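You operate a simulated robot arm through the tools that you are given. There is no shell and no other tool. Be economical: measure what you need, move in short steps, check, and stop when the job is done.

The job below is to be done with a simulated robot arm. You get a single attempt, and the scene is never put back.

JOB
Show the shore print and the hills print in the two stands.
Fine: the shore print slides down into the white stand, the hills print into the black one, pictures to the glass; then push each stand 8 to 14 cm toward the other.
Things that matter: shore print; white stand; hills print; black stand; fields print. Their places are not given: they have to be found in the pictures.

Only the result counts: the job must be done as asked and must still hold three seconds after the hand-in. Knocking over, shifting, dropping, spilling or breaking anything else fails it.

ROBOT AND FRAMES
A 7-joint arm with a two-finger parallel gripper, fixed in place. Base frame: the origin is at the foot of the arm, x ahead of it, y to its left, z up; the work surface is at about z = 900. Lengths are in mm, angles in rad, forces in N, time in s.
With the tool pointing down near the work surface it reaches from about 240 to 680 mm from the base axis. Its first joint turns from -1.152 to 1.152 rad. Payload 2.4 kg.
The tool frame sits at the grasp point between the pads (the TCP): z along the fingers, y along the line on which they close. The tips reach 30 mm beyond it. The gripper opens to 94 mm. The fingers are 28 mm wide and 10 mm thick; the gripper's body (50 by 96 mm) begins 55 mm behind the TCP.
Orientation is that of the tool frame in the base frame, as a unit quaternion [w, x, y, z]. With the fingers straight down and closing along the base's y, the tool's x points along the base's -x, its y along +y and its z along -z.

CONTROLS
- The arm moves only by the tool servo_tool. Its arguments are lists of equal length, an entry for each row: "delta_pos": the shift along the tool's x, y, z in mm, a list of three; "dr": the turn, a rotation vector about the tool's x, y, z in rad, a list of three. In form: {"delta_pos": [[dx, dy, dz], ...], "dr": [[ax, ay, az], ...]}. A call has 1 to 12 rows; each row is the pose to reach, as a shift and turn from the pose commanded when the call began, along the tool's axes at that moment. "hand" is the finger opening in mm, from 0 to 94, set as the call begins (left out, the last holds). A row lasts 0.2 s, in which the tool goes at most 50 mm and 0.15 rad; a call with a longer step from one row to the next is refused whole, and so is a gripper value outside its range. Where a pose cannot be reached the arm comes as near as it can. A force on the tool above 40 N (or 10 N above the force at the start of the call, whichever is more), or a blocked arm, ends the call early, and 0.2 s more pass. Each finger travels about 153 mm/s and halts on what it meets, pressing with about 28 N; the grip force reading is that of the motor and also rises with nothing between the fingers. The clock runs only during rows and for 0.2 s after the last one: add rows that repeat a pose to give the fingers time. The reply holds the time, the measured pose of the TCP, the force on the tool along the base axes, the opening and the grip force, in the units named above and with some noise.
- Cameras (640 x 400 px; columns grow to the right, rows downward): "scene" is fixed at [33.7, 470.2, 1446.6]; the picture's right is [-0.79, -0.61, 0.00], its down [-0.34, 0.44, -0.83] and it looks along [0.51, -0.66, -0.56] (base axes); focal length 323 px, centre (320, 200). "wrist" rides on the gripper at [-37, 0, -58] in the tool frame; the picture's right is [0.00, -1.00, 0.00], its down [0.97, 0.00, -0.24] and it looks along [0.24, 0.00, 0.97] (tool axes); focal length 218 px, centre (320, 200).
- camera(camera): a new picture of that camera. It takes no simulated time.
- pixel_to_xyz(camera, pixels): for up to 12 pixels [column, row] of the newest picture of that camera ("zoom" is the newest enlarged one), the place [x, y, z] in the base frame of the surface seen there, good to about 2 mm. It takes no simulated time.
- close_up(camera, box): a new picture of the part [left, top, right, bottom] of that camera's present view, enlarged. It takes no simulated time.
- finish_job(): hands the job in; it is judged then, once.

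Work in short steps. Measure before you move; look again where a grasp or a placing could have gone wrong, and mend it. You have 80 turns and 46 pictures in all, those below and enlarged ones among them. Open the gripper and draw the arm clear of the work before you hand the job in, unless the task says otherwise; then end with one line.

The tools are called after "Call:" by a JSON object that holds its "fn" and its "kwargs". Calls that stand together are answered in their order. servo_tool: Moves the arm, as the interface text tells. Its arguments: {"type":"object","properties":{"delta_pos":{"type":"array"},"dr":{"type":"array"},"hand":{"type":"number"}},"required":["delta_pos","dr"]} The other tools are called the same way: camera (camera) takes a picture; pixel_to_xyz (camera, pixels) gives the place of the surface under pixels of a picture; close_up (camera, box) takes an enlarged picture of a part of a camera's view; finish_job () hands the job in.

At the start:

```text
time_s: 0.0
eef_pos: [449.2, 18.5, 1210.8]
tool_rot: [-0.001, 0.0, 1.0, 0.0]
wrist_force: [0.3, -0.2, 1.0]
grip_width: 93.9
finger_force: 0.1
```

scene: 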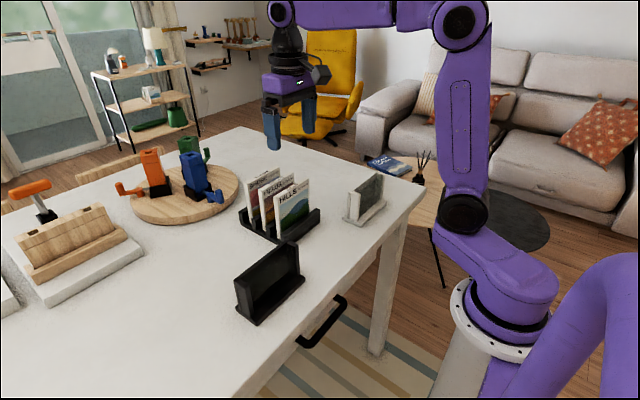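
wrist: 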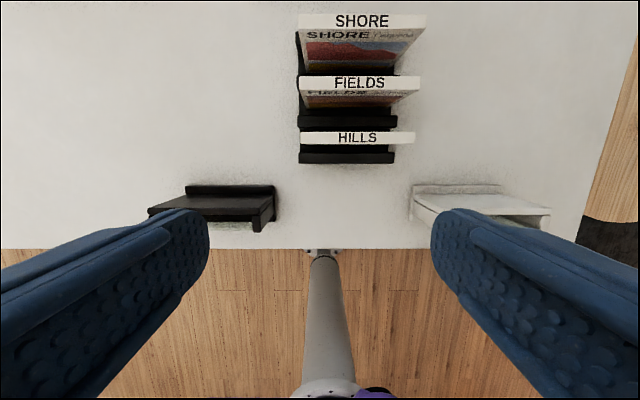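

I see the rack with three prints (SHORE at the back, FIELDS, HILLS at the front), with the black stand at left and the white at right. I take enlarged pictures to measure them.

Call:
{"fn": "close_up", "kwargs": {"camera": "scene", "box": [220, 150, 400, 330]}}

Call:
{"fn": "close_up", "kwargs": {"camera": "wrist", "box": [140, 0, 560, 262]}}

```text
2.22 times, centred on (310, 240) of scene
```

zoom: 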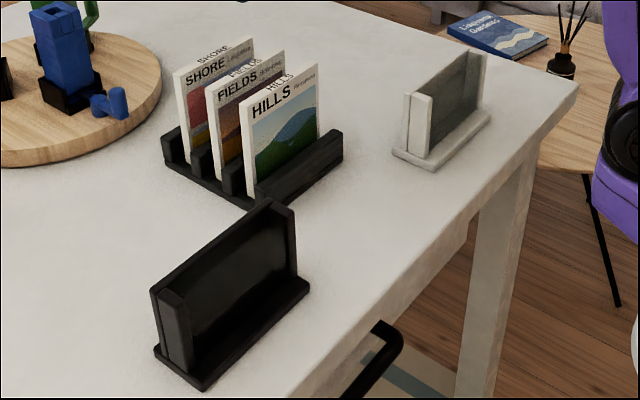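

```text
1.52 times, centred on (350, 131) of wrist
```

zoom: 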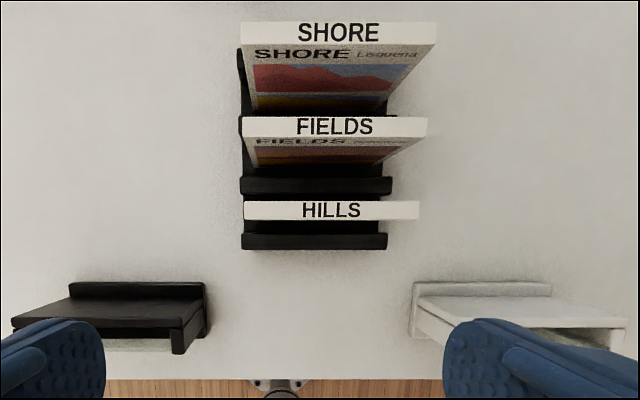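

I measure key points in the enlarged wrist view: prints' top edges and stand edges.

Call:
{"fn": "pixel_to_xyz", "kwargs": {"camera": "zoom", "pixels": [[245, 32], [432, 32], [246, 127], [424, 127], [247, 210], [416, 210], [262, 243], [385, 243], [75, 289], [200, 289], [420, 289], [545, 289]]}}

Call:
{"fn": "pixel_to_xyz", "kwargs": {"camera": "wrist", "pixels": [[185, 205], [255, 222], [262, 190], [235, 205], [430, 205], [540, 211], [480, 205], [415, 215], [298, 40], [298, 120], [390, 120], [305, 160]]}}

Call:
{"fn": "pixel_to_xyz", "kwargs": {"camera": "scene", "pixels": [[240, 284], [297, 243], [252, 318], [305, 278], [270, 283], [350, 190], [382, 175], [365, 200], [385, 202], [345, 218], [301, 241], [263, 237]]}}

```text
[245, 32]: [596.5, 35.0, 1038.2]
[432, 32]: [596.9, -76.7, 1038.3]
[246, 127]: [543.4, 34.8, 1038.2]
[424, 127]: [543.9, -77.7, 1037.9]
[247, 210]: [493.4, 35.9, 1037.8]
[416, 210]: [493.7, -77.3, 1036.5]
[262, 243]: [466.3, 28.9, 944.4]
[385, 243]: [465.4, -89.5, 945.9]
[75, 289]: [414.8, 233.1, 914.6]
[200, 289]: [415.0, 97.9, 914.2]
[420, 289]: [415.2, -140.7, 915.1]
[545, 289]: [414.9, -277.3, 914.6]
```

```text
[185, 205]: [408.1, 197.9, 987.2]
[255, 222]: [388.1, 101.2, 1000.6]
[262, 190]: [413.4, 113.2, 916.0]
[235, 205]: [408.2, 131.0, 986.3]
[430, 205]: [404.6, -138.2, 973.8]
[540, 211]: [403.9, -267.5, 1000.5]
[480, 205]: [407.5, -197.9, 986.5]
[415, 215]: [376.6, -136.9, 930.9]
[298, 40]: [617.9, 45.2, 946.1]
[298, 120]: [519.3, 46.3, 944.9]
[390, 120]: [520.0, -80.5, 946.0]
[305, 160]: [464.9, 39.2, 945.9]
```

```text
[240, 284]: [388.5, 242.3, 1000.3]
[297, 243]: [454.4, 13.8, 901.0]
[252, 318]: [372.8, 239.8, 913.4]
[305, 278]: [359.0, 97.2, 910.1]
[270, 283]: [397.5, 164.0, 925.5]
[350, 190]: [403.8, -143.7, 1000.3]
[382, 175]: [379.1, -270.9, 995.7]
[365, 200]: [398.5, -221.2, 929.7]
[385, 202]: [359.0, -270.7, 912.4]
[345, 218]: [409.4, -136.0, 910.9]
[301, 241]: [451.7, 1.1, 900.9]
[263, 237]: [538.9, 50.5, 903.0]
```

Stands: black at y 97..242, white at y -137..-277, bases x 358..418. I move above the black stand to see its slot from the top.

Call:
{"fn": "servo_tool", "kwargs": {"delta_pos": [[25, 38, 0], [50, 76, 0], [75, 114, 0], [99, 151, 0], [99, 151, 0]], "dr": [[0, 0, 0], [0, 0, 0], [0, 0, 0], [0, 0, 0], [0, 0, 0]]}}

Call:
{"fn": "close_up", "kwargs": {"camera": "wrist", "box": [200, 60, 440, 260]}}

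Call:
{"fn": "close_up", "kwargs": {"camera": "scene", "box": [225, 235, 315, 330]}}

```text
time_s: 1.2
eef_pos: [349.6, 169.9, 1211.7]
tool_rot: [-0.001, 0.0, 1.0, 0.0]
wrist_force: [0.0, 0.7, 0.6]
grip_width: 94.0
finger_force: 0.1
```

```text
2.00 times, centred on (320, 160) of wrist
```

zoom: 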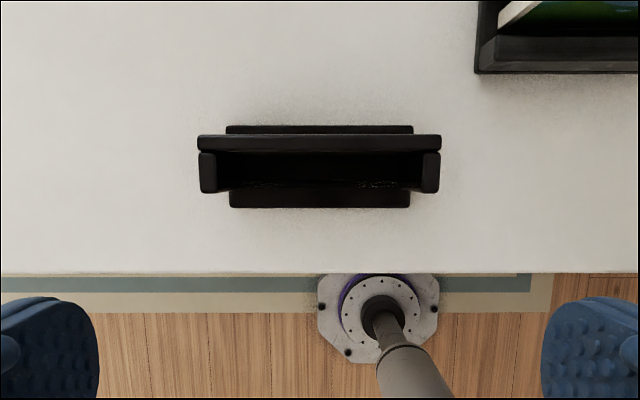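

```text
4.21 times, centred on (270, 282) of scene
```

zoom: 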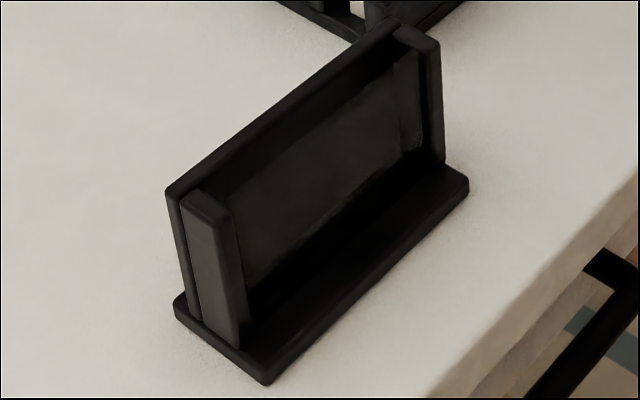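

The stand has a back panel at the +x side, two posts and a glass pane toward the arm. I zoom in more on the slot and measure it.

Call:
{"fn": "close_up", "kwargs": {"camera": "wrist", "box": [292, 114, 372, 168]}}

Call:
{"fn": "pixel_to_xyz", "kwargs": {"camera": "wrist", "pixels": [[299, 133], [420, 133], [304, 137], [304, 155], [415, 137], [415, 155], [307, 146], [411, 146], [360, 129], [360, 133], [360, 136], [360, 145]]}}

Call:
{"fn": "pixel_to_xyz", "kwargs": {"camera": "zoom", "pixels": [[320, 60], [320, 100], [320, 140], [320, 180], [320, 200], [320, 220], [320, 240], [320, 260], [320, 280], [320, 300], [320, 320], [320, 350]]}}

```text
7.41 times, centred on (332, 141) of wrist
```

zoom: 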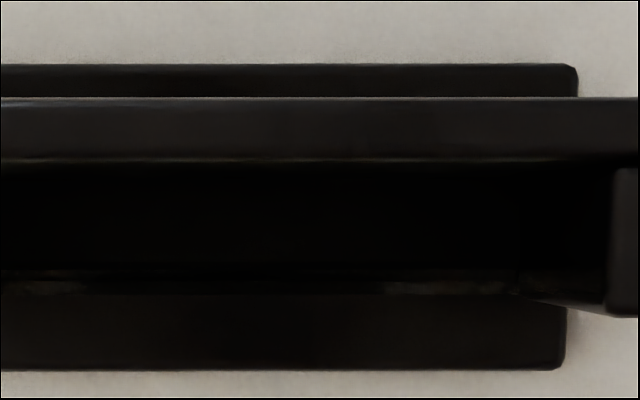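

```text
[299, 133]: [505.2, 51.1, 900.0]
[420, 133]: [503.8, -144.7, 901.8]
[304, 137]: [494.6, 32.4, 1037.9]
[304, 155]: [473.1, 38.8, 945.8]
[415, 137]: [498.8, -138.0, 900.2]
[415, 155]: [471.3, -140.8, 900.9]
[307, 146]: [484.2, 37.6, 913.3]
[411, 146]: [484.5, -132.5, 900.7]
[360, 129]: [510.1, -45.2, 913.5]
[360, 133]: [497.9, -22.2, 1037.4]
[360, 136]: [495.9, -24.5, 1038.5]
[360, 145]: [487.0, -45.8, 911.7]
```

```text
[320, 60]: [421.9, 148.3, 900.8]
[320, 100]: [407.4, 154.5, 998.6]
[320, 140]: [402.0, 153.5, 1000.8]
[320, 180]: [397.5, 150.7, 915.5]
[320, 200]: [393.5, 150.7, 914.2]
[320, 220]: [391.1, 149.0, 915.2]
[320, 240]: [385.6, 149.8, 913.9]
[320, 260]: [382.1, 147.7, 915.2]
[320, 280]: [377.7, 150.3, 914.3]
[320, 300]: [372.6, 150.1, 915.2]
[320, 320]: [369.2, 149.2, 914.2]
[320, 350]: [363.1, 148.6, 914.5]
```

Black stand: panel x 398–409, posts 379–398, slot centre y≈170, floor z≈914.5, so prints go in without turning round (pictures and glass both toward -x). Now I go above the hills print and turn the gripper 90° so it closes along x.

Call:
{"fn": "servo_tool", "kwargs": {"delta_pos": [[-13, -17, 5], [-26, -34, 10], [-39, -52, 16], [-52, -70, 22], [-65, -87, 28], [-78, -104, 34], [-91, -121, 40], [-104, -139, 46], [-117, -156, 51], [-130, -174, 56], [-143.5, -191, 61], [-143.5, -191, 61]], "dr": [[0, 0, 0.143], [0, 0, 0.286], [0, 0, 0.428], [0, 0, 0.571], [0, 0, 0.714], [0, 0, 0.857], [0, 0, 1.0], [0, 0, 1.142], [0, 0, 1.285], [0, 0, 1.428], [0, 0, 1.5708], [0, 0, 1.5708]], "hand": 40}}

Call:
{"fn": "camera", "kwargs": {"camera": "wrist"}}

```text
time_s: 3.8
eef_pos: [495.0, -21.1, 1149.9]
tool_rot: [-0.001, 0.708, 0.707, -0.001]
wrist_force: [0.4, 0.4, -0.1]
grip_width: 40.0
finger_force: 0.0
```

```text
38 pictures are left
```

wrist: 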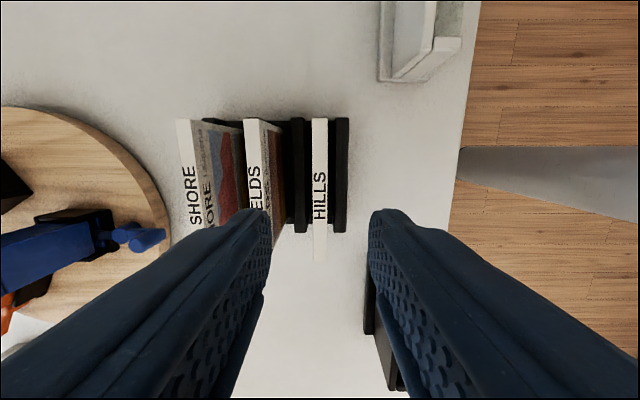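

The hills top (columns 312–328) lies near centre between the fingers. I measure its faces and the rack.

Call:
{"fn": "pixel_to_xyz", "kwargs": {"camera": "wrist", "pixels": [[314, 130], [326, 130], [320, 121], [320, 250], [314, 180], [326, 180], [314, 230], [326, 230], [299, 200], [340, 200], [247, 180], [263, 180]]}}

Call:
{"fn": "close_up", "kwargs": {"camera": "wrist", "box": [270, 100, 370, 270]}}

```text
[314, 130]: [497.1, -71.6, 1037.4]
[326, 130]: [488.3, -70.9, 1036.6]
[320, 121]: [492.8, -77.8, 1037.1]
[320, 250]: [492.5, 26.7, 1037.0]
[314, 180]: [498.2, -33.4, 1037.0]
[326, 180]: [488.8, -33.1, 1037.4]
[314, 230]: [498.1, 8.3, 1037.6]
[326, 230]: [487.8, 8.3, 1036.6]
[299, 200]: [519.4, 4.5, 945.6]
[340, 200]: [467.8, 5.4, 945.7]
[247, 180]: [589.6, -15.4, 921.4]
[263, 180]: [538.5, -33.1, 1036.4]
```

```text
2.35 times, centred on (320, 185) of wrist
```

zoom: 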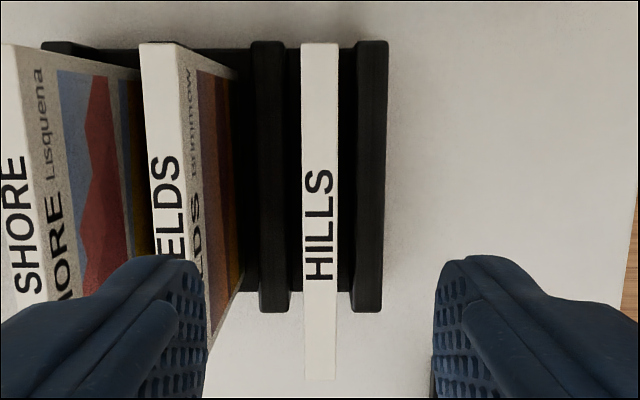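

Hills: x 487–499 (centre ≈493), y centre −21, top z≈1037.5. I descend to TCP z 1041 with opening 40, then close.

Call:
{"fn": "servo_tool", "kwargs": {"delta_pos": [[0, -2, 30], [0, -2, 60], [0, -2, 85], [0, -2, 100], [0, -2, 109], [0, -2, 109]], "dr": [[0, 0, 0], [0, 0, 0], [0, 0, 0], [0, 0, 0], [0, 0, 0], [0, 0, 0]]}}

Call:
{"fn": "servo_tool", "kwargs": {"delta_pos": [[0, 0, 0], [0, 0, 0], [0, 0, 0]], "dr": [[0, 0, 0], [0, 0, 0], [0, 0, 0]], "hand": 0}}

```text
time_s: 5.2
eef_pos: [490.4, -21.0, 1040.1]
tool_rot: [0.0, 0.707, 0.707, 0.0]
wrist_force: [-0.6, -0.3, 0.3]
grip_width: 39.9
finger_force: 0.1
```

```text
time_s: 6.0
eef_pos: [493.3, -20.6, 1041.5]
tool_rot: [0.002, 0.707, 0.707, 0.001]
wrist_force: [4.4, 0.6, 15.5]
grip_width: 10.9
finger_force: 28.3
```

Gripped at width 10.9. I lift straight up and look.

Call:
{"fn": "servo_tool", "kwargs": {"delta_pos": [[0, 0, -10], [0, 0, -25], [0, 0, -50], [0, 0, -80], [0, 0, -110], [0, 0, -130], [0, 0, -130]], "dr": [[0, 0, 0], [0, 0, 0], [0, 0, 0], [0, 0, 0], [0, 0, 0], [0, 0, 0], [0, 0, 0]]}}

Call:
{"fn": "camera", "kwargs": {"camera": "scene"}}

Call:
{"fn": "camera", "kwargs": {"camera": "wrist"}}

```text
time_s: 7.6
eef_pos: [494.1, -20.7, 1170.9]
tool_rot: [0.001, 0.707, 0.707, 0.0]
wrist_force: [-1.2, -0.1, -0.7]
grip_width: 11.4
finger_force: 28.6
```

```text
36 pictures are left
```

scene: 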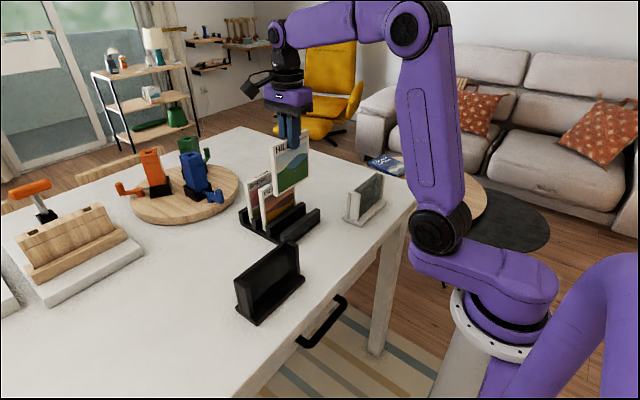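

```text
35 pictures are left
```

wrist: 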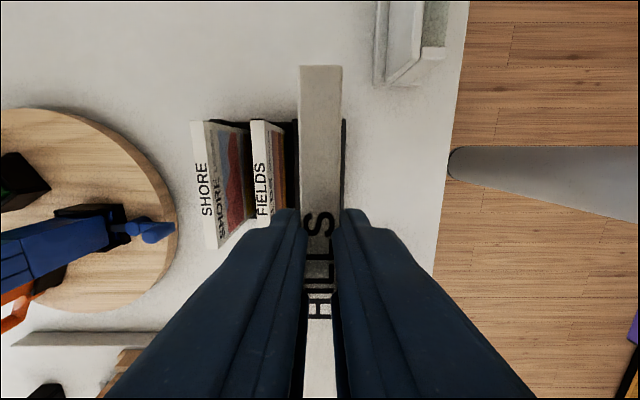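

Hills is held upright. Zooming in on the white stand in the wrist view to find where the glass sits.

Call:
{"fn": "close_up", "kwargs": {"camera": "wrist", "box": [350, 0, 490, 90]}}

Call:
{"fn": "close_up", "kwargs": {"camera": "scene", "box": [335, 165, 395, 230]}}

```text
4.44 times, centred on (420, 45) of wrist
```

zoom: 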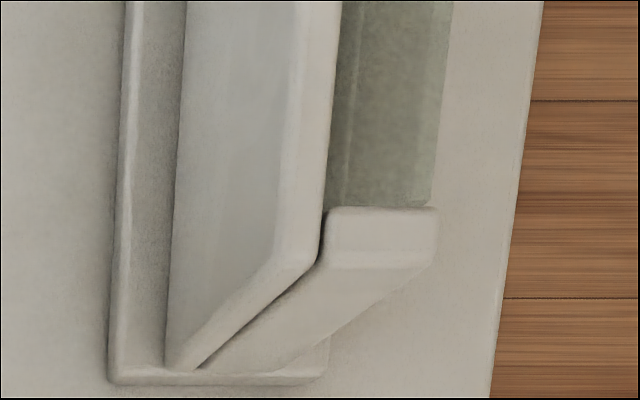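

```text
6.15 times, centred on (365, 198) of scene
```

zoom: 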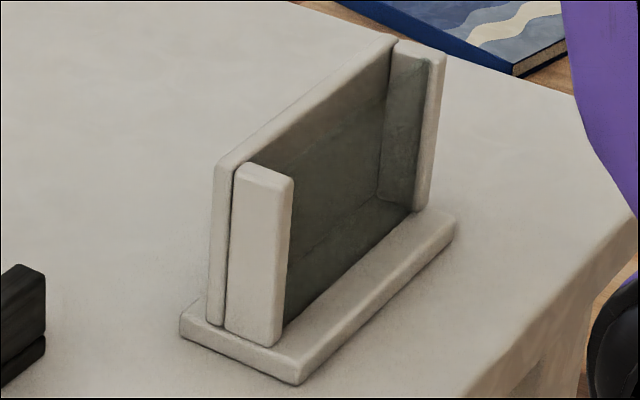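

The tinted pane ends about flush with the post's front (−x) edge. I measure the post and panel tops in this enlarged view.

Call:
{"fn": "pixel_to_xyz", "kwargs": {"camera": "zoom", "pixels": [[240, 172], [285, 182], [260, 180], [222, 165], [232, 165], [404, 48], [440, 58], [390, 46], [420, 52], [233, 315], [270, 335], [285, 330]]}}

Call:
{"fn": "close_up", "kwargs": {"camera": "scene", "box": [230, 235, 310, 285]}}

Call:
{"fn": "pixel_to_xyz", "kwargs": {"camera": "zoom", "pixels": [[60, 355], [90, 360], [75, 350], [45, 340], [510, 40], [545, 60], [530, 50], [490, 40], [545, 75], [538, 100], [550, 62], [500, 48]]}}

```text
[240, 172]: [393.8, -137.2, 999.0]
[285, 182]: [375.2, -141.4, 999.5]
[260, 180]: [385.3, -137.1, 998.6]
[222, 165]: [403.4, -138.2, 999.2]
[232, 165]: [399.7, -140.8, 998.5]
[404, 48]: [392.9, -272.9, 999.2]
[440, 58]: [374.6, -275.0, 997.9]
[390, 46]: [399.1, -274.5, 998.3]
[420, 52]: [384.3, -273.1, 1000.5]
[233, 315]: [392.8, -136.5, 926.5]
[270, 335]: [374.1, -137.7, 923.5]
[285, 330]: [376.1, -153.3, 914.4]
```

```text
8.00 times, centred on (270, 260) of scene
```

zoom: 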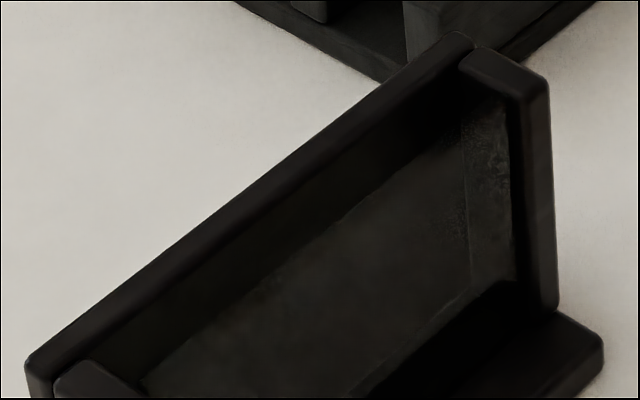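

```text
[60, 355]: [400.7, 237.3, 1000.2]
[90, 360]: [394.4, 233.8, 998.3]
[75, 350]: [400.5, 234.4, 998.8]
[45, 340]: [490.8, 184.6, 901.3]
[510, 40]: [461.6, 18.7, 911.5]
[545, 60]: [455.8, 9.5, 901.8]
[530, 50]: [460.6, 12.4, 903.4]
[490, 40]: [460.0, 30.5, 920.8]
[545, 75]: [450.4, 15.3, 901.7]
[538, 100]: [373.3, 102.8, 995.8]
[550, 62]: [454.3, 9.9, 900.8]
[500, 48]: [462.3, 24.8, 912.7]
```

Posts x 374–396, panel 397–408, glass near x≈376: slot centre ≈388. I carry the print above the black stand (x 388.5, y 170).

Call:
{"fn": "servo_tool", "kwargs": {"delta_pos": [[20, -11, 0], [50, -28, 0], [83, -46, 0], [116, -64, 0], [149, -82, 0], [176, -97, 0], [190.7, -105.3, 0], [190.7, -105.3, 0]], "dr": [[0, 0, 0], [0, 0, 0], [0, 0, 0], [0, 0, 0], [0, 0, 0], [0, 0, 0], [0, 0, 0], [0, 0, 0]]}}

Call:
{"fn": "camera", "kwargs": {"camera": "wrist"}}

Call:
{"fn": "close_up", "kwargs": {"camera": "scene", "box": [200, 130, 360, 330]}}

```text
time_s: 9.4
eef_pos: [385.4, 169.7, 1171.5]
tool_rot: [0.0, 0.707, 0.707, 0.001]
wrist_force: [-0.4, 0.0, -0.7]
grip_width: 11.1
finger_force: 28.9
```

```text
31 pictures are left
```

wrist: 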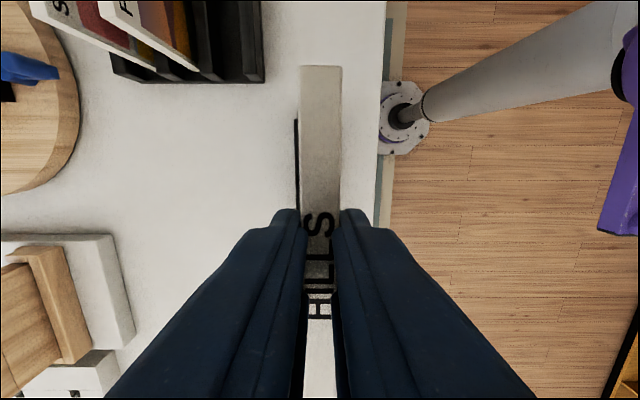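

```text
2.00 times, centred on (280, 230) of scene
```

zoom: 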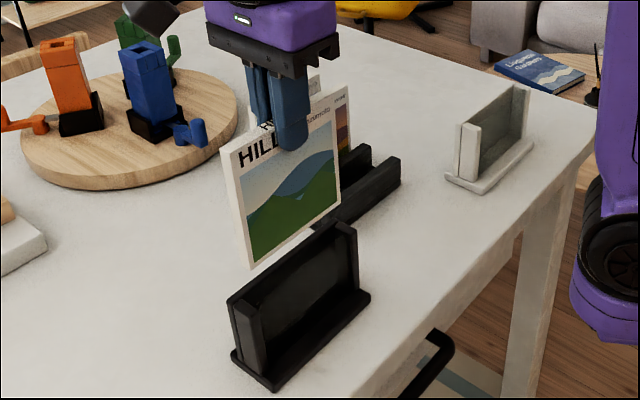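

TCP reads x 385.4. I measure the print's face in the zoomed view and repeat the pose to judge reading noise.

Call:
{"fn": "pixel_to_xyz", "kwargs": {"camera": "zoom", "pixels": [[240, 200], [270, 240], [335, 120], [325, 190], [228, 165], [245, 250], [339, 195], [300, 220]]}}

Call:
{"fn": "servo_tool", "kwargs": {"delta_pos": [[0, 0, 0]], "dr": [[0, 0, 0]]}}

Call:
{"fn": "servo_tool", "kwargs": {"delta_pos": [[0, 0, 0]], "dr": [[0, 0, 0]]}}

Call:
{"fn": "servo_tool", "kwargs": {"delta_pos": [[0, 0, 0]], "dr": [[0, 0, 0]]}}

```text
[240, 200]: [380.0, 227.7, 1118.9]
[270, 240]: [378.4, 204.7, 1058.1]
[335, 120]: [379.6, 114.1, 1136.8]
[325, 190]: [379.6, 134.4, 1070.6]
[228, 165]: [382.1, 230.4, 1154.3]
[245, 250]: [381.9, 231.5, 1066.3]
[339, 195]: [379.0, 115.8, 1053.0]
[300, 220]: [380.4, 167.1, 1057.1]
```

```text
time_s: 9.8
eef_pos: [385.7, 170.5, 1170.6]
tool_rot: [-0.001, 0.707, 0.707, 0.0]
wrist_force: [-0.5, 0.7, 0.1]
grip_width: 11.0
finger_force: 28.8
```

```text
time_s: 10.2
eef_pos: [386.7, 169.1, 1172.0]
tool_rot: [0.0, 0.707, 0.707, -0.001]
wrist_force: [-0.1, -0.5, -1.2]
grip_width: 11.2
finger_force: 28.1
```

```text
time_s: 10.6
eef_pos: [386.9, 169.7, 1170.9]
tool_rot: [0.0, 0.707, 0.707, 0.0]
wrist_force: [0.1, 0.8, -1.0]
grip_width: 11.0
finger_force: 28.3
```

Print front face x≈379.5 with the hand at ~386.3; I shift +2.5 in x and lower in steps until the print is just inside the slot mouth, then look.

Call:
{"fn": "servo_tool", "kwargs": {"delta_pos": [[0, 2.5, 10], [0, 2.5, 30], [0, 2.5, 45], [0, 2.5, 55], [0, 2.5, 60]], "dr": [[0, 0, 0], [0, 0, 0], [0, 0, 0], [0, 0, 0], [0, 0, 0]]}}

Call:
{"fn": "close_up", "kwargs": {"camera": "scene", "box": [220, 180, 330, 330]}}

```text
time_s: 11.8
eef_pos: [387.9, 170.0, 1109.7]
tool_rot: [0.0, 0.707, 0.707, 0.0]
wrist_force: [-0.6, 0.1, -0.3]
grip_width: 11.2
finger_force: 28.5
```

```text
2.67 times, centred on (275, 255) of scene
```

zoom: 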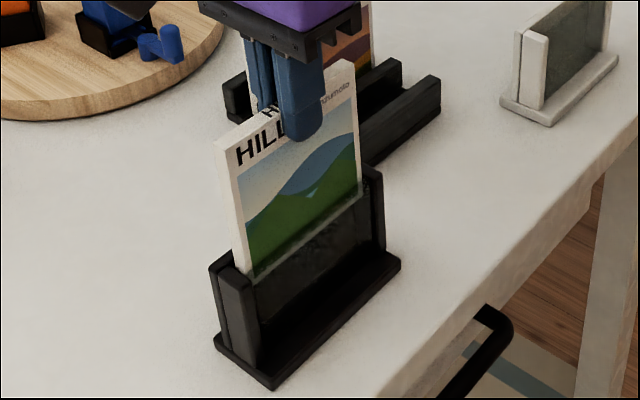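

No contact force, the print has entered between the posts. Continue down gently.

Call:
{"fn": "servo_tool", "kwargs": {"delta_pos": [[0, 0, 10], [0, 0, 20], [0, 0, 30], [0, 0, 40], [0, 0, 48], [0, 0, 54], [0, 0, 58], [0, 0, 61], [0, 0, 63]], "dr": [[0, 0, 0], [0, 0, 0], [0, 0, 0], [0, 0, 0], [0, 0, 0], [0, 0, 0], [0, 0, 0], [0, 0, 0], [0, 0, 0]]}}

Call:
{"fn": "close_up", "kwargs": {"camera": "scene", "box": [220, 180, 330, 330]}}

```text
time_s: 13.8
eef_pos: [388.2, 170.7, 1047.1]
tool_rot: [0.0, 0.707, 0.707, 0.0]
wrist_force: [0.1, -0.3, -1.1]
grip_width: 11.1
finger_force: 28.2
```

```text
2.67 times, centred on (275, 255) of scene
```

zoom: 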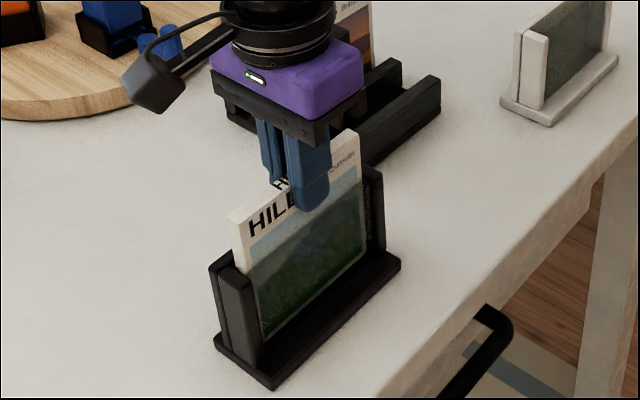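

The print is visible behind the glass, nearly seated. I lower the last millimetres watching the force.

Call:
{"fn": "servo_tool", "kwargs": {"delta_pos": [[0, 0, 1], [0, 0, 2], [0, 0, 3]], "dr": [[0, 0, 0], [0, 0, 0], [0, 0, 0]]}}

Call:
{"fn": "servo_tool", "kwargs": {"delta_pos": [[0, 0, 1], [0, 0, 1]], "dr": [[0, 0, 0], [0, 0, 0]]}}

```text
time_s: 14.6
eef_pos: [386.7, 168.8, 1044.9]
tool_rot: [0.0, 0.707, 0.707, -0.001]
wrist_force: [1.1, -0.3, -0.7]
grip_width: 11.1
finger_force: 28.0
```

```text
time_s: 15.2
eef_pos: [388.9, 170.0, 1044.7]
tool_rot: [-0.001, 0.707, 0.707, 0.0]
wrist_force: [-0.2, 0.5, 3.6]
grip_width: 11.0
finger_force: 27.4
```

Light contact (3.6 N): seated. Release to 34 mm, then rise.

Call:
{"fn": "servo_tool", "kwargs": {"delta_pos": [[0, 0, 0], [0, 0, 0], [0, 0, 0]], "dr": [[0, 0, 0], [0, 0, 0], [0, 0, 0]], "hand": 36}}

Call:
{"fn": "servo_tool", "kwargs": {"delta_pos": [[0, 0, -15], [0, 0, -45], [0, 0, -80], [0, 0, -115], [0, 0, -115]], "dr": [[0, 0, 0], [0, 0, 0], [0, 0, 0], [0, 0, 0], [0, 0, 0]]}}

Call:
{"fn": "camera", "kwargs": {"camera": "scene"}}

```text
time_s: 16.0
eef_pos: [389.5, 169.4, 1044.0]
tool_rot: [0.0, 0.707, 0.707, 0.0]
wrist_force: [0.1, 0.2, -0.1]
grip_width: 35.9
finger_force: 0.1
```

```text
time_s: 17.2
eef_pos: [387.3, 169.2, 1159.0]
tool_rot: [0.0, 0.707, 0.707, 0.001]
wrist_force: [0.0, -0.1, 0.8]
grip_width: 36.4
finger_force: 0.1
```

```text
27 pictures are left
```

scene: 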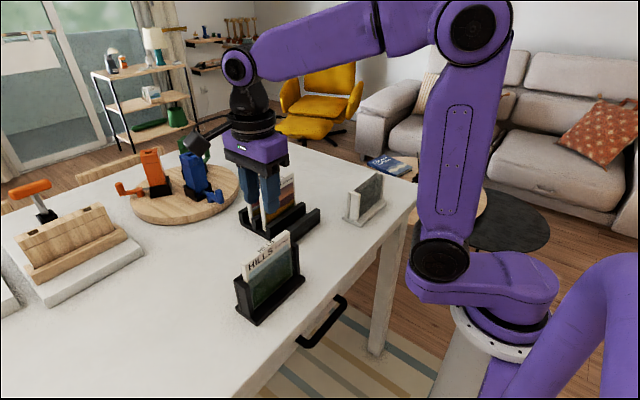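

Hills is in the black stand. Next go above the shore print (x≈596.5, y≈−21).

Call:
{"fn": "servo_tool", "kwargs": {"delta_pos": [[-20, 22, -5], [-51, 56, -10], [-82, 90, -10], [-113, 124, -10], [-144, 157, -10], [-172, 188, -10], [-190.8, 208, 10], [-190.8, 208, 10]], "dr": [[0, 0, 0], [0, 0, 0], [0, 0, 0], [0, 0, 0], [0, 0, 0], [0, 0, 0], [0, 0, 0], [0, 0, 0]], "hand": 40}}

Call:
{"fn": "camera", "kwargs": {"camera": "wrist"}}

Call:
{"fn": "pixel_to_xyz", "kwargs": {"camera": "wrist", "pixels": [[314, 150], [320, 150], [326, 150], [314, 200], [320, 200], [326, 200], [320, 122], [320, 240], [383, 150], [392, 150], [320, 118], [388, 180]]}}

```text
time_s: 19.0
eef_pos: [596.6, -21.0, 1148.4]
tool_rot: [0.0, 0.707, 0.707, 0.0]
wrist_force: [0.1, 0.2, 0.3]
grip_width: 39.7
finger_force: 0.1
```

```text
26 pictures are left
```

wrist: 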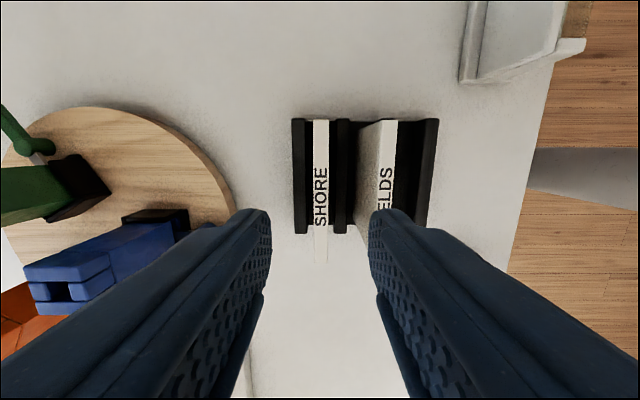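

```text
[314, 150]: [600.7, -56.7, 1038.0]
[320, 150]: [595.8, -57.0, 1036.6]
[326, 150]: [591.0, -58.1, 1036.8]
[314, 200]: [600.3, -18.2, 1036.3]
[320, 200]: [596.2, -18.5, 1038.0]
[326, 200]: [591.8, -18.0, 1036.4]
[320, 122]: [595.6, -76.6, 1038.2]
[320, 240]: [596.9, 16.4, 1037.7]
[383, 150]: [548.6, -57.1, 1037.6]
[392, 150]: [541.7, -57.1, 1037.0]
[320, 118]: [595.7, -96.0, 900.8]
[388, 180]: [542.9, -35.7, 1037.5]
```

Shore centred at x≈595.7. Descend to TCP z≈1041 and close.

Call:
{"fn": "servo_tool", "kwargs": {"delta_pos": [[0, -0.7, 30], [0, -0.7, 60], [0, -0.7, 85], [0, -0.7, 100], [0, -0.7, 107], [0, -0.7, 107]], "dr": [[0, 0, 0], [0, 0, 0], [0, 0, 0], [0, 0, 0], [0, 0, 0], [0, 0, 0]]}}

Call:
{"fn": "servo_tool", "kwargs": {"delta_pos": [[0, 0, 0], [0, 0, 0], [0, 0, 0]], "dr": [[0, 0, 0], [0, 0, 0], [0, 0, 0]], "hand": 0}}

Call:
{"fn": "servo_tool", "kwargs": {"delta_pos": [[0, 0, -10], [0, 0, -25], [0, 0, -50], [0, 0, -80], [0, 0, -110], [0, 0, -135], [0, 0, -135]], "dr": [[0, 0, 0], [0, 0, 0], [0, 0, 0], [0, 0, 0], [0, 0, 0], [0, 0, 0], [0, 0, 0]]}}

Call:
{"fn": "camera", "kwargs": {"camera": "scene"}}

```text
time_s: 20.4
eef_pos: [596.0, -21.2, 1041.0]
tool_rot: [-0.001, 0.707, 0.708, 0.0]
wrist_force: [0.1, 0.7, 0.2]
grip_width: 40.3
finger_force: 0.0
```

```text
time_s: 21.2
eef_pos: [595.9, -22.2, 1041.8]
tool_rot: [0.0, 0.707, 0.707, 0.001]
wrist_force: [0.2, 0.6, 3.2]
grip_width: 11.0
finger_force: 27.6
```

```text
time_s: 22.8
eef_pos: [596.9, -22.7, 1176.8]
tool_rot: [0.0, 0.707, 0.707, 0.0]
wrist_force: [0.0, -0.1, -0.2]
grip_width: 10.8
finger_force: 28.5
```

```text
25 pictures are left
```

scene: 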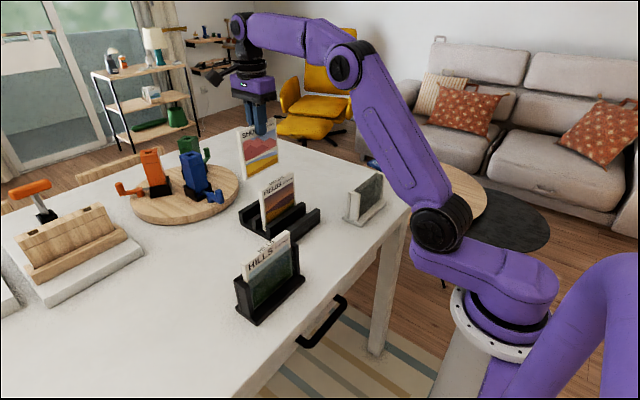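

Shore is lifted. I raise a bit more to clear fields and carry it above the white stand (x 388, y −206).

Call:
{"fn": "servo_tool", "kwargs": {"delta_pos": [[-20, 0, -25], [-50, -15, -30], [-80, -45, -30], [-110, -80, -30], [-140, -120, -30], [-165, -160, -30], [-180, -195, -15], [-184.3, -208, 0], [-184.3, -208, 0]], "dr": [[0, 0, 0], [0, 0, 0], [0, 0, 0], [0, 0, 0], [0, 0, 0], [0, 0, 0], [0, 0, 0], [0, 0, 0], [0, 0, 0]]}}

Call:
{"fn": "close_up", "kwargs": {"camera": "scene", "box": [310, 110, 430, 240]}}

Call:
{"fn": "servo_tool", "kwargs": {"delta_pos": [[0, 0, 0]], "dr": [[0, 0, 0]]}}

Call:
{"fn": "servo_tool", "kwargs": {"delta_pos": [[0, 0, 0]], "dr": [[0, 0, 0]]}}

```text
time_s: 24.8
eef_pos: [387.0, -207.9, 1176.3]
tool_rot: [0.0, 0.707, 0.707, 0.0]
wrist_force: [0.9, -0.3, -0.7]
grip_width: 11.1
finger_force: 28.0
```

```text
3.08 times, centred on (370, 175) of scene
```

zoom: 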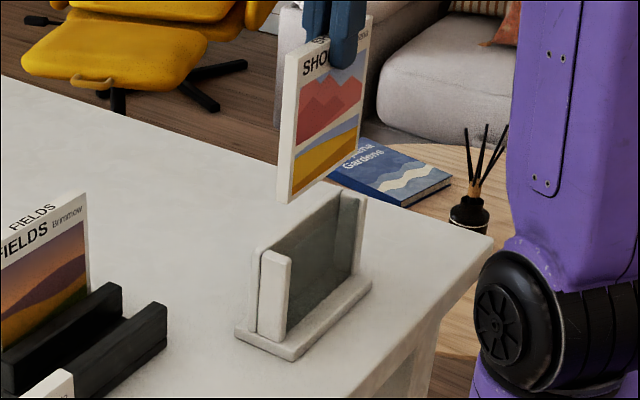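

```text
time_s: 25.2
eef_pos: [388.4, -206.3, 1176.7]
tool_rot: [0.0, 0.708, 0.707, 0.0]
wrist_force: [0.4, 0.0, -0.8]
grip_width: 11.3
finger_force: 28.8
```

```text
time_s: 25.6
eef_pos: [388.6, -206.2, 1176.0]
tool_rot: [0.001, 0.707, 0.707, 0.0]
wrist_force: [-0.7, 0.2, -1.1]
grip_width: 11.3
finger_force: 28.0
```

The hand is at about (388, −206.5) and shore is above the white stand. I check the print face versus the stand by measurement before lowering.

Call:
{"fn": "pixel_to_xyz", "kwargs": {"camera": "zoom", "pixels": [[284, 120], [286, 180], [330, 130], [358, 100], [300, 180], [350, 160], [254, 256], [275, 262], [288, 265], [345, 200], [262, 258], [360, 205]]}}

Call:
{"fn": "servo_tool", "kwargs": {"delta_pos": [[0, 0, 15], [0, 0, 35], [0, 0, 50], [0, 0, 60], [0, 0, 65]], "dr": [[0, 0, 0], [0, 0, 0], [0, 0, 0], [0, 0, 0], [0, 0, 0]]}}

Call:
{"fn": "close_up", "kwargs": {"camera": "scene", "box": [310, 110, 430, 240]}}

```text
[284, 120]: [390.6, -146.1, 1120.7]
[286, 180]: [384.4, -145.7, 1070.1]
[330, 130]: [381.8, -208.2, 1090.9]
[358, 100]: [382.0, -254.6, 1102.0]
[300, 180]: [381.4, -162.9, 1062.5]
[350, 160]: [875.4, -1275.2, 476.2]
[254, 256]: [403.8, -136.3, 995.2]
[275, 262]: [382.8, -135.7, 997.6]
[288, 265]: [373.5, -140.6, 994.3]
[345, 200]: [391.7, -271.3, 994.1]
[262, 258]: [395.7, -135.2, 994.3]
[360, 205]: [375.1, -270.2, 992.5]
```

```text
time_s: 26.5
eef_pos: [388.8, -207.4, 1127.9]
tool_rot: [0.006, 0.708, 0.707, 0.0]
wrist_force: [-2.5, -0.6, 6.6]
grip_width: 11.4
finger_force: 28.0
stopped in row 4: the force on the tool passed its limit (the readings are from after the stop); the commanded pose is now the measured one
```

```text
3.08 times, centred on (370, 175) of scene
```

zoom: 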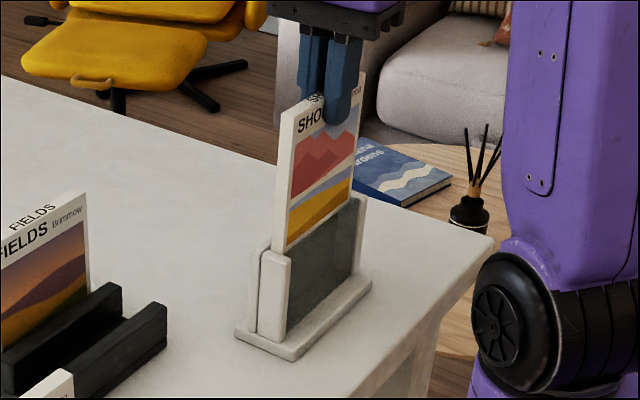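

The call stopped at z 1128: print bottom (≈999) met a post or pane top. I back up and measure the alignment more closely.

Call:
{"fn": "servo_tool", "kwargs": {"delta_pos": [[0, 0, -6], [0, 0, -14], [0, 0, -14]], "dr": [[0, 0, 0], [0, 0, 0], [0, 0, 0]]}}

Call:
{"fn": "close_up", "kwargs": {"camera": "scene", "box": [345, 160, 395, 215]}}

Call:
{"fn": "close_up", "kwargs": {"camera": "wrist", "box": [250, 40, 390, 230]}}

```text
time_s: 27.3
eef_pos: [388.5, -206.5, 1141.7]
tool_rot: [0.005, 0.708, 0.706, 0.001]
wrist_force: [0.1, 0.8, -1.7]
grip_width: 11.3
finger_force: 28.3
```

```text
7.27 times, centred on (370, 188) of scene
```

zoom: 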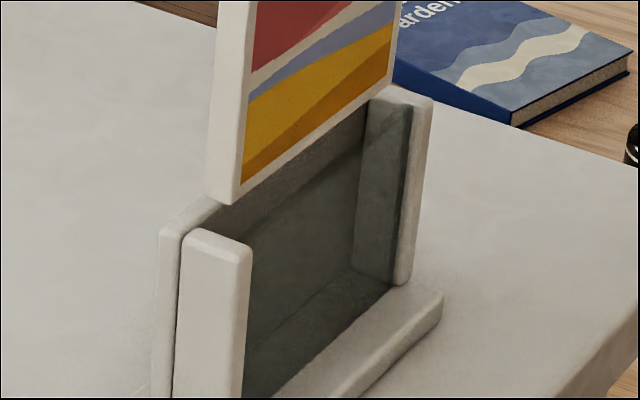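

```text
2.11 times, centred on (320, 135) of wrist
```

zoom: 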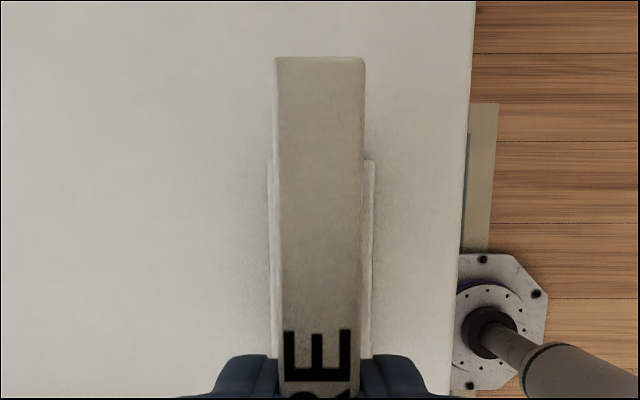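

I measure print bottom corners and post inner edges in a fresh zoom.

Call:
{"fn": "close_up", "kwargs": {"camera": "scene", "box": [345, 160, 395, 215]}}

Call:
{"fn": "pixel_to_xyz", "kwargs": {"camera": "zoom", "pixels": [[214, 190], [230, 190], [240, 195], [222, 150], [390, 70], [386, 85], [192, 240], [243, 255], [205, 240], [372, 100], [412, 108], [428, 110]]}}

Call:
{"fn": "pixel_to_xyz", "kwargs": {"camera": "zoom", "pixels": [[245, 247], [250, 250], [235, 240], [250, 190], [270, 175], [300, 150], [340, 115], [370, 94], [378, 92], [165, 238], [190, 215], [222, 205]]}}

```text
7.27 times, centred on (370, 188) of scene
```

zoom: 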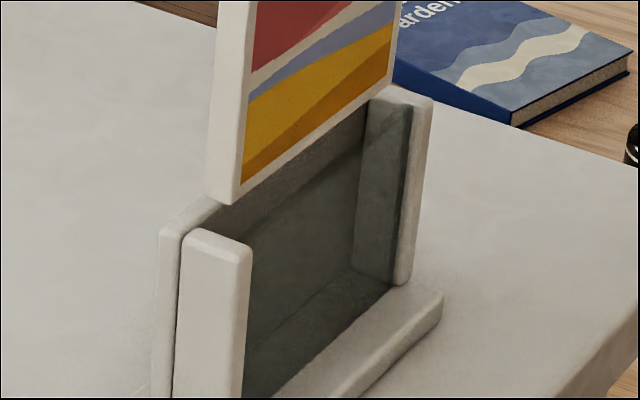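

```text
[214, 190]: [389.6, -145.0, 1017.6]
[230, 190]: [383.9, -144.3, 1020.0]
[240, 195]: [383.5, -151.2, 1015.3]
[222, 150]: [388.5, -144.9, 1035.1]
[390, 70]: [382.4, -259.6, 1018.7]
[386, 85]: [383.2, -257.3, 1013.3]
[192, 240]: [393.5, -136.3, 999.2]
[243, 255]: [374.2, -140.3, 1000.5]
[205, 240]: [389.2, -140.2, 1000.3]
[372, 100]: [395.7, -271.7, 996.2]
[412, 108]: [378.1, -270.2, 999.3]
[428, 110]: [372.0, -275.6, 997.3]
```

```text
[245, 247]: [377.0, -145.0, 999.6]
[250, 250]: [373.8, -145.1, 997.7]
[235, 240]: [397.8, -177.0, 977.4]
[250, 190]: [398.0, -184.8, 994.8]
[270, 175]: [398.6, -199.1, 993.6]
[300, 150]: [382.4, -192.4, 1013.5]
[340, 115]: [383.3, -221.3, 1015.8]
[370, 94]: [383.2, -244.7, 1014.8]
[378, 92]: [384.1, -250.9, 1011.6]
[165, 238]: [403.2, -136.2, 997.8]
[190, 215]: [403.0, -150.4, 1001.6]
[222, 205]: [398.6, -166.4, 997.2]
```

The print spans y −144.7…−260 while the posts' inner faces are ≈ −146…−269, so it caught the left post. I shift −4.5 in y, undo the slight tilt, and lower gently.

Call:
{"fn": "servo_tool", "kwargs": {"delta_pos": [[-4.5, 0, 0], [-4.5, 0, 6], [-4.5, 0, 12], [-4.5, 0, 18], [-4.5, 0, 24], [-4.5, 0, 30], [-4.5, 0, 30]], "dr": [[0.007, 0.007, 0], [0.007, 0.007, 0], [0.007, 0.007, 0], [0.007, 0.007, 0], [0.007, 0.007, 0], [0.007, 0.007, 0], [0.007, 0.007, 0]]}}

Call:
{"fn": "close_up", "kwargs": {"camera": "scene", "box": [335, 140, 405, 220]}}

```text
time_s: 28.9
eef_pos: [388.8, -210.9, 1111.5]
tool_rot: [0.0, 0.708, 0.706, 0.001]
wrist_force: [0.5, 0.8, -0.4]
grip_width: 10.9
finger_force: 27.8
```

```text
5.00 times, centred on (370, 180) of scene
```

zoom: 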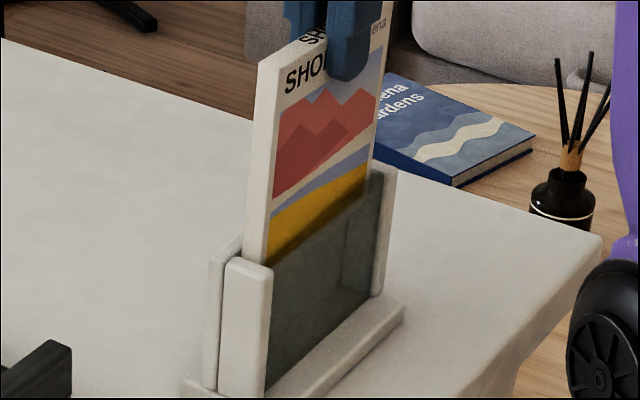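

It is entering the slot freely, behind the pane. I lower the rest.

Call:
{"fn": "servo_tool", "kwargs": {"delta_pos": [[0, 0, 10], [0, 0, 20], [0, 0, 30], [0, 0, 40], [0, 0, 48], [0, 0, 55], [0, 0, 60], [0, 0, 64]], "dr": [[0, 0, 0], [0, 0, 0], [0, 0, 0], [0, 0, 0], [0, 0, 0], [0, 0, 0], [0, 0, 0], [0, 0, 0]]}}

Call:
{"fn": "servo_tool", "kwargs": {"delta_pos": [[0, 0, 1], [0, 0, 2], [0, 0, 3]], "dr": [[0, 0, 0], [0, 0, 0], [0, 0, 0]]}}

```text
time_s: 30.7
eef_pos: [389.5, -210.9, 1047.3]
tool_rot: [0.001, 0.708, 0.707, 0.0]
wrist_force: [-1.1, 0.3, -0.5]
grip_width: 11.1
finger_force: 28.6
```

```text
time_s: 31.5
eef_pos: [390.1, -212.6, 1045.5]
tool_rot: [0.002, 0.708, 0.707, 0.0]
wrist_force: [-1.5, 3.8, 11.7]
grip_width: 11.2
finger_force: 27.8
```

Seated (11.7 N upward). Back off 1 mm is unnecessary; I release and rise.

Call:
{"fn": "servo_tool", "kwargs": {"delta_pos": [[0, 0, -1], [0, 0, -1], [0, 0, -1]], "dr": [[0, 0, 0], [0, 0, 0], [0, 0, 0]], "hand": 36}}

Call:
{"fn": "servo_tool", "kwargs": {"delta_pos": [[0, 0, -15], [0, 0, -45], [0, 0, -80], [0, 0, -115], [0, 0, -115]], "dr": [[0, 0, 0], [0, 0, 0], [0, 0, 0], [0, 0, 0], [0, 0, 0]]}}

Call:
{"fn": "camera", "kwargs": {"camera": "scene"}}

Call:
{"fn": "close_up", "kwargs": {"camera": "scene", "box": [230, 160, 400, 330]}}

```text
time_s: 32.3
eef_pos: [390.2, -212.4, 1045.5]
tool_rot: [0.001, 0.708, 0.706, 0.0]
wrist_force: [-0.3, 0.5, -0.2]
grip_width: 36.0
finger_force: 0.1
```

```text
time_s: 33.5
eef_pos: [388.8, -212.3, 1161.0]
tool_rot: [0.001, 0.708, 0.706, 0.001]
wrist_force: [-0.2, -0.1, -0.3]
grip_width: 36.1
finger_force: 0.0
```

```text
18 pictures are left
```

scene: 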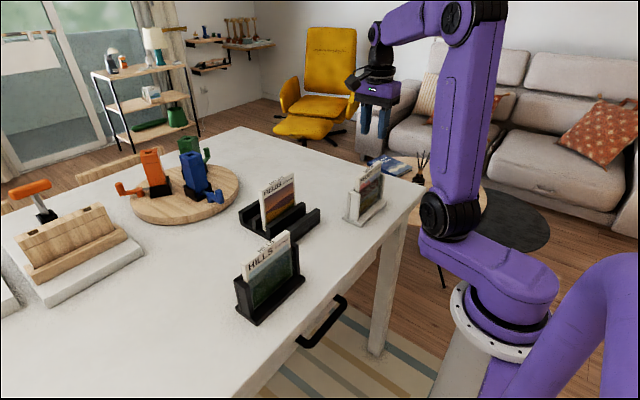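

```text
2.35 times, centred on (315, 245) of scene
```

zoom: 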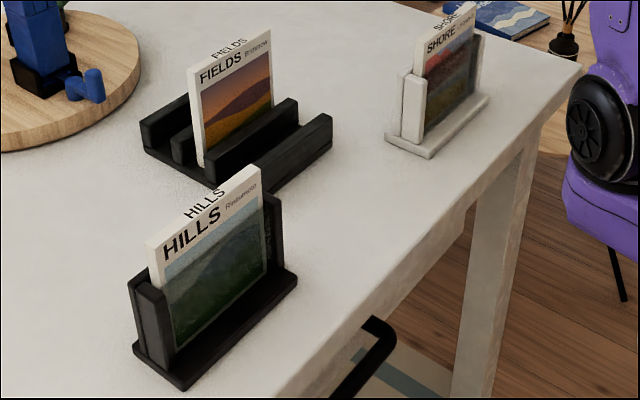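

Both prints are seated with pictures visible through the glass. Now I go to the outer (−y) end of the white stand with fingers nearly closed, staying high enough that the body clears the print.

Call:
{"fn": "servo_tool", "kwargs": {"delta_pos": [[-30, 1, 0], [-65, 2, 0], [-100, 3, 0], [-118, 3, 0], [-118, 3, 35], [-118, 3, 75], [-118, 3, 115], [-118, 3, 145], [-118, 3, 166], [-118, 3, 166]], "dr": [[0, 0, 0], [0, 0, 0], [0, 0, 0], [0, 0, 0], [0, 0, 0], [0, 0, 0], [0, 0, 0], [0, 0, 0], [0, 0, 0], [0, 0, 0]], "hand": 14}}

Call:
{"fn": "close_up", "kwargs": {"camera": "scene", "box": [310, 110, 450, 240]}}

```text
time_s: 35.7
eef_pos: [392.8, -331.2, 995.1]
tool_rot: [0.001, 0.708, 0.707, 0.0]
wrist_force: [-0.6, 0.3, 0.3]
grip_width: 14.4
finger_force: 0.1
```

```text
3.08 times, centred on (380, 175) of scene
```

zoom: 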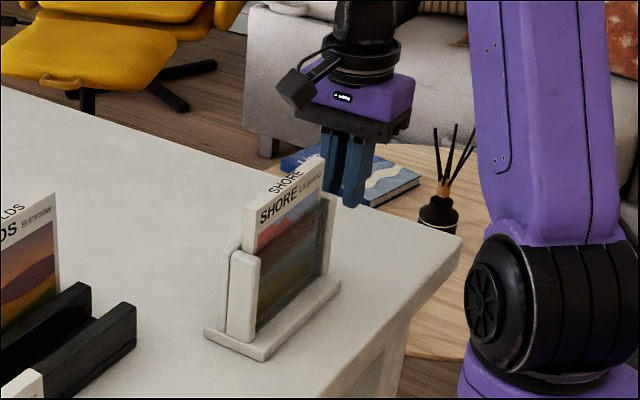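

A bulky part sticks out beside the flange (zoom ≈(295,95)); I measure it to make sure it clears the print during the push.

Call:
{"fn": "pixel_to_xyz", "kwargs": {"camera": "zoom", "pixels": [[295, 85], [297, 104], [285, 90], [325, 65], [310, 90], [300, 110], [355, 200], [350, 180], [330, 118], [385, 135], [322, 160], [333, 205]]}}

```text
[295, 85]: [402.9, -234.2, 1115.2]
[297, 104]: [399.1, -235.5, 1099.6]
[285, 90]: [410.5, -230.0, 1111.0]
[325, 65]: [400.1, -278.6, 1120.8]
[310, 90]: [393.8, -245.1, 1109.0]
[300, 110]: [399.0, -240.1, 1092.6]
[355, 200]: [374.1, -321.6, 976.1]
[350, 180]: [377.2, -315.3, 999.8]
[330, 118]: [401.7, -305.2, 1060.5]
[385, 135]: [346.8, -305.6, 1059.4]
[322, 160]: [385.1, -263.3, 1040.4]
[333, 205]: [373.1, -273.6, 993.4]
```

That part stays at z>1090, clear of the print (top 1041). I lower 8 mm, approach, and push about 50 mm slowly, then check.

Call:
{"fn": "servo_tool", "kwargs": {"delta_pos": [[0, 0, 8], [15, 0, 8], [30, 0, 8], [36, 0, 8], [41, 0, 8], [46, 0, 8], [52, 0, 8], [60, 0, 8], [68, 0, 8], [76, 0, 8], [84, 0, 8], [90, 0, 8]], "dr": [[0, 0, 0], [0, 0, 0], [0, 0, 0], [0, 0, 0], [0, 0, 0], [0, 0, 0], [0, 0, 0], [0, 0, 0], [0, 0, 0], [0, 0, 0], [0, 0, 0], [0, 0, 0]]}}

Call:
{"fn": "close_up", "kwargs": {"camera": "scene", "box": [280, 110, 440, 260]}}

```text
time_s: 38.3
eef_pos: [391.5, -241.5, 986.1]
tool_rot: [0.003, 0.708, 0.707, 0.001]
wrist_force: [-0.1, -2.5, 0.1]
grip_width: 13.9
finger_force: 0.0
```

```text
2.67 times, centred on (360, 185) of scene
```

zoom: 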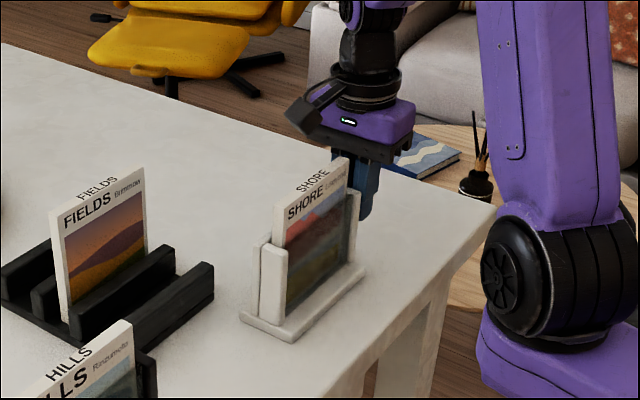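

The stand slides upright with little force. I measure its present position and yaw.

Call:
{"fn": "pixel_to_xyz", "kwargs": {"camera": "zoom", "pixels": [[266, 250], [280, 258], [354, 198], [260, 240], [245, 322], [288, 335], [362, 270], [270, 300], [282, 275]]}}

```text
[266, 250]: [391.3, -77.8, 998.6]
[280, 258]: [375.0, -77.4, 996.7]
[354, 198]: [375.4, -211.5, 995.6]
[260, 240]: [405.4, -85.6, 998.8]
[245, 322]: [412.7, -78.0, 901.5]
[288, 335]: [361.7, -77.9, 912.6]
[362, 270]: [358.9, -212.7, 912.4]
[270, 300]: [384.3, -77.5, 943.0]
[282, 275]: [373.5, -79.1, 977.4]
```

No yaw; moved ≈59 mm. Push about 44 mm further, slowing at the end, then withdraw.

Call:
{"fn": "servo_tool", "kwargs": {"delta_pos": [[4, 0, 0], [9, 0, 0], [15, 0, 0], [21, 0, 0], [27, 0, 0], [32, 0, 0], [36, 0, 0], [40, 0, 0], [42, 0, 0], [44, 0, 0]], "dr": [[0, 0, 0], [0, 0, 0], [0, 0, 0], [0, 0, 0], [0, 0, 0], [0, 0, 0], [0, 0, 0], [0, 0, 0], [0, 0, 0], [0, 0, 0]]}}

Call:
{"fn": "close_up", "kwargs": {"camera": "scene", "box": [260, 110, 420, 260]}}

Call:
{"fn": "pixel_to_xyz", "kwargs": {"camera": "zoom", "pixels": [[266, 250], [280, 262], [270, 300], [276, 290], [255, 300], [354, 198], [362, 270]]}}

```text
time_s: 40.5
eef_pos: [391.9, -196.2, 987.1]
tool_rot: [0.001, 0.708, 0.706, 0.0]
wrist_force: [1.2, -2.7, 1.5]
grip_width: 14.0
finger_force: 0.0
```

```text
2.67 times, centred on (340, 185) of scene
```

zoom: 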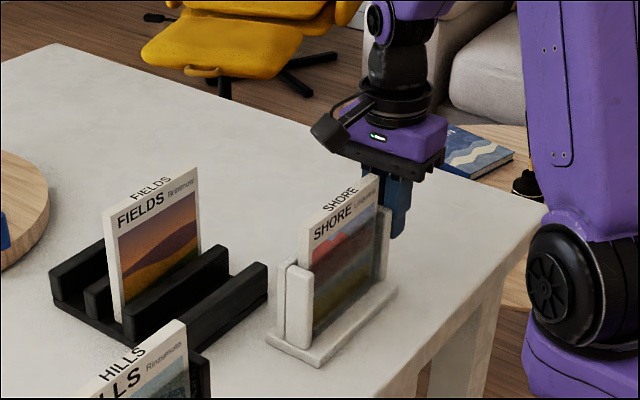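

```text
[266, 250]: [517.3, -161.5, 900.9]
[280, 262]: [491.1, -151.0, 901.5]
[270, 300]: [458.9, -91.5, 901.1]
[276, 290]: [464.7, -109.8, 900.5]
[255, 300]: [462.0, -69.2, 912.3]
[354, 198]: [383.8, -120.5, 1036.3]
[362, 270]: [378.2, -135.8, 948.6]
```

Now measure the stand at its new pixels.

Call:
{"fn": "pixel_to_xyz", "kwargs": {"camera": "zoom", "pixels": [[295, 305], [305, 325], [290, 295], [306, 280], [385, 215], [315, 360], [272, 345], [392, 290], [283, 270]]}}

```text
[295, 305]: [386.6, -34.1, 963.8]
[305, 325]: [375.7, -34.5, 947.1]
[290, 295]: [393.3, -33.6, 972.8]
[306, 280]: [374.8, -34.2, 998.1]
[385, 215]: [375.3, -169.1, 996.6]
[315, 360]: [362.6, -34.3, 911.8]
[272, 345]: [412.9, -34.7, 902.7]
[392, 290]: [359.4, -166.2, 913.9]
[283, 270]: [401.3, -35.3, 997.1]
```

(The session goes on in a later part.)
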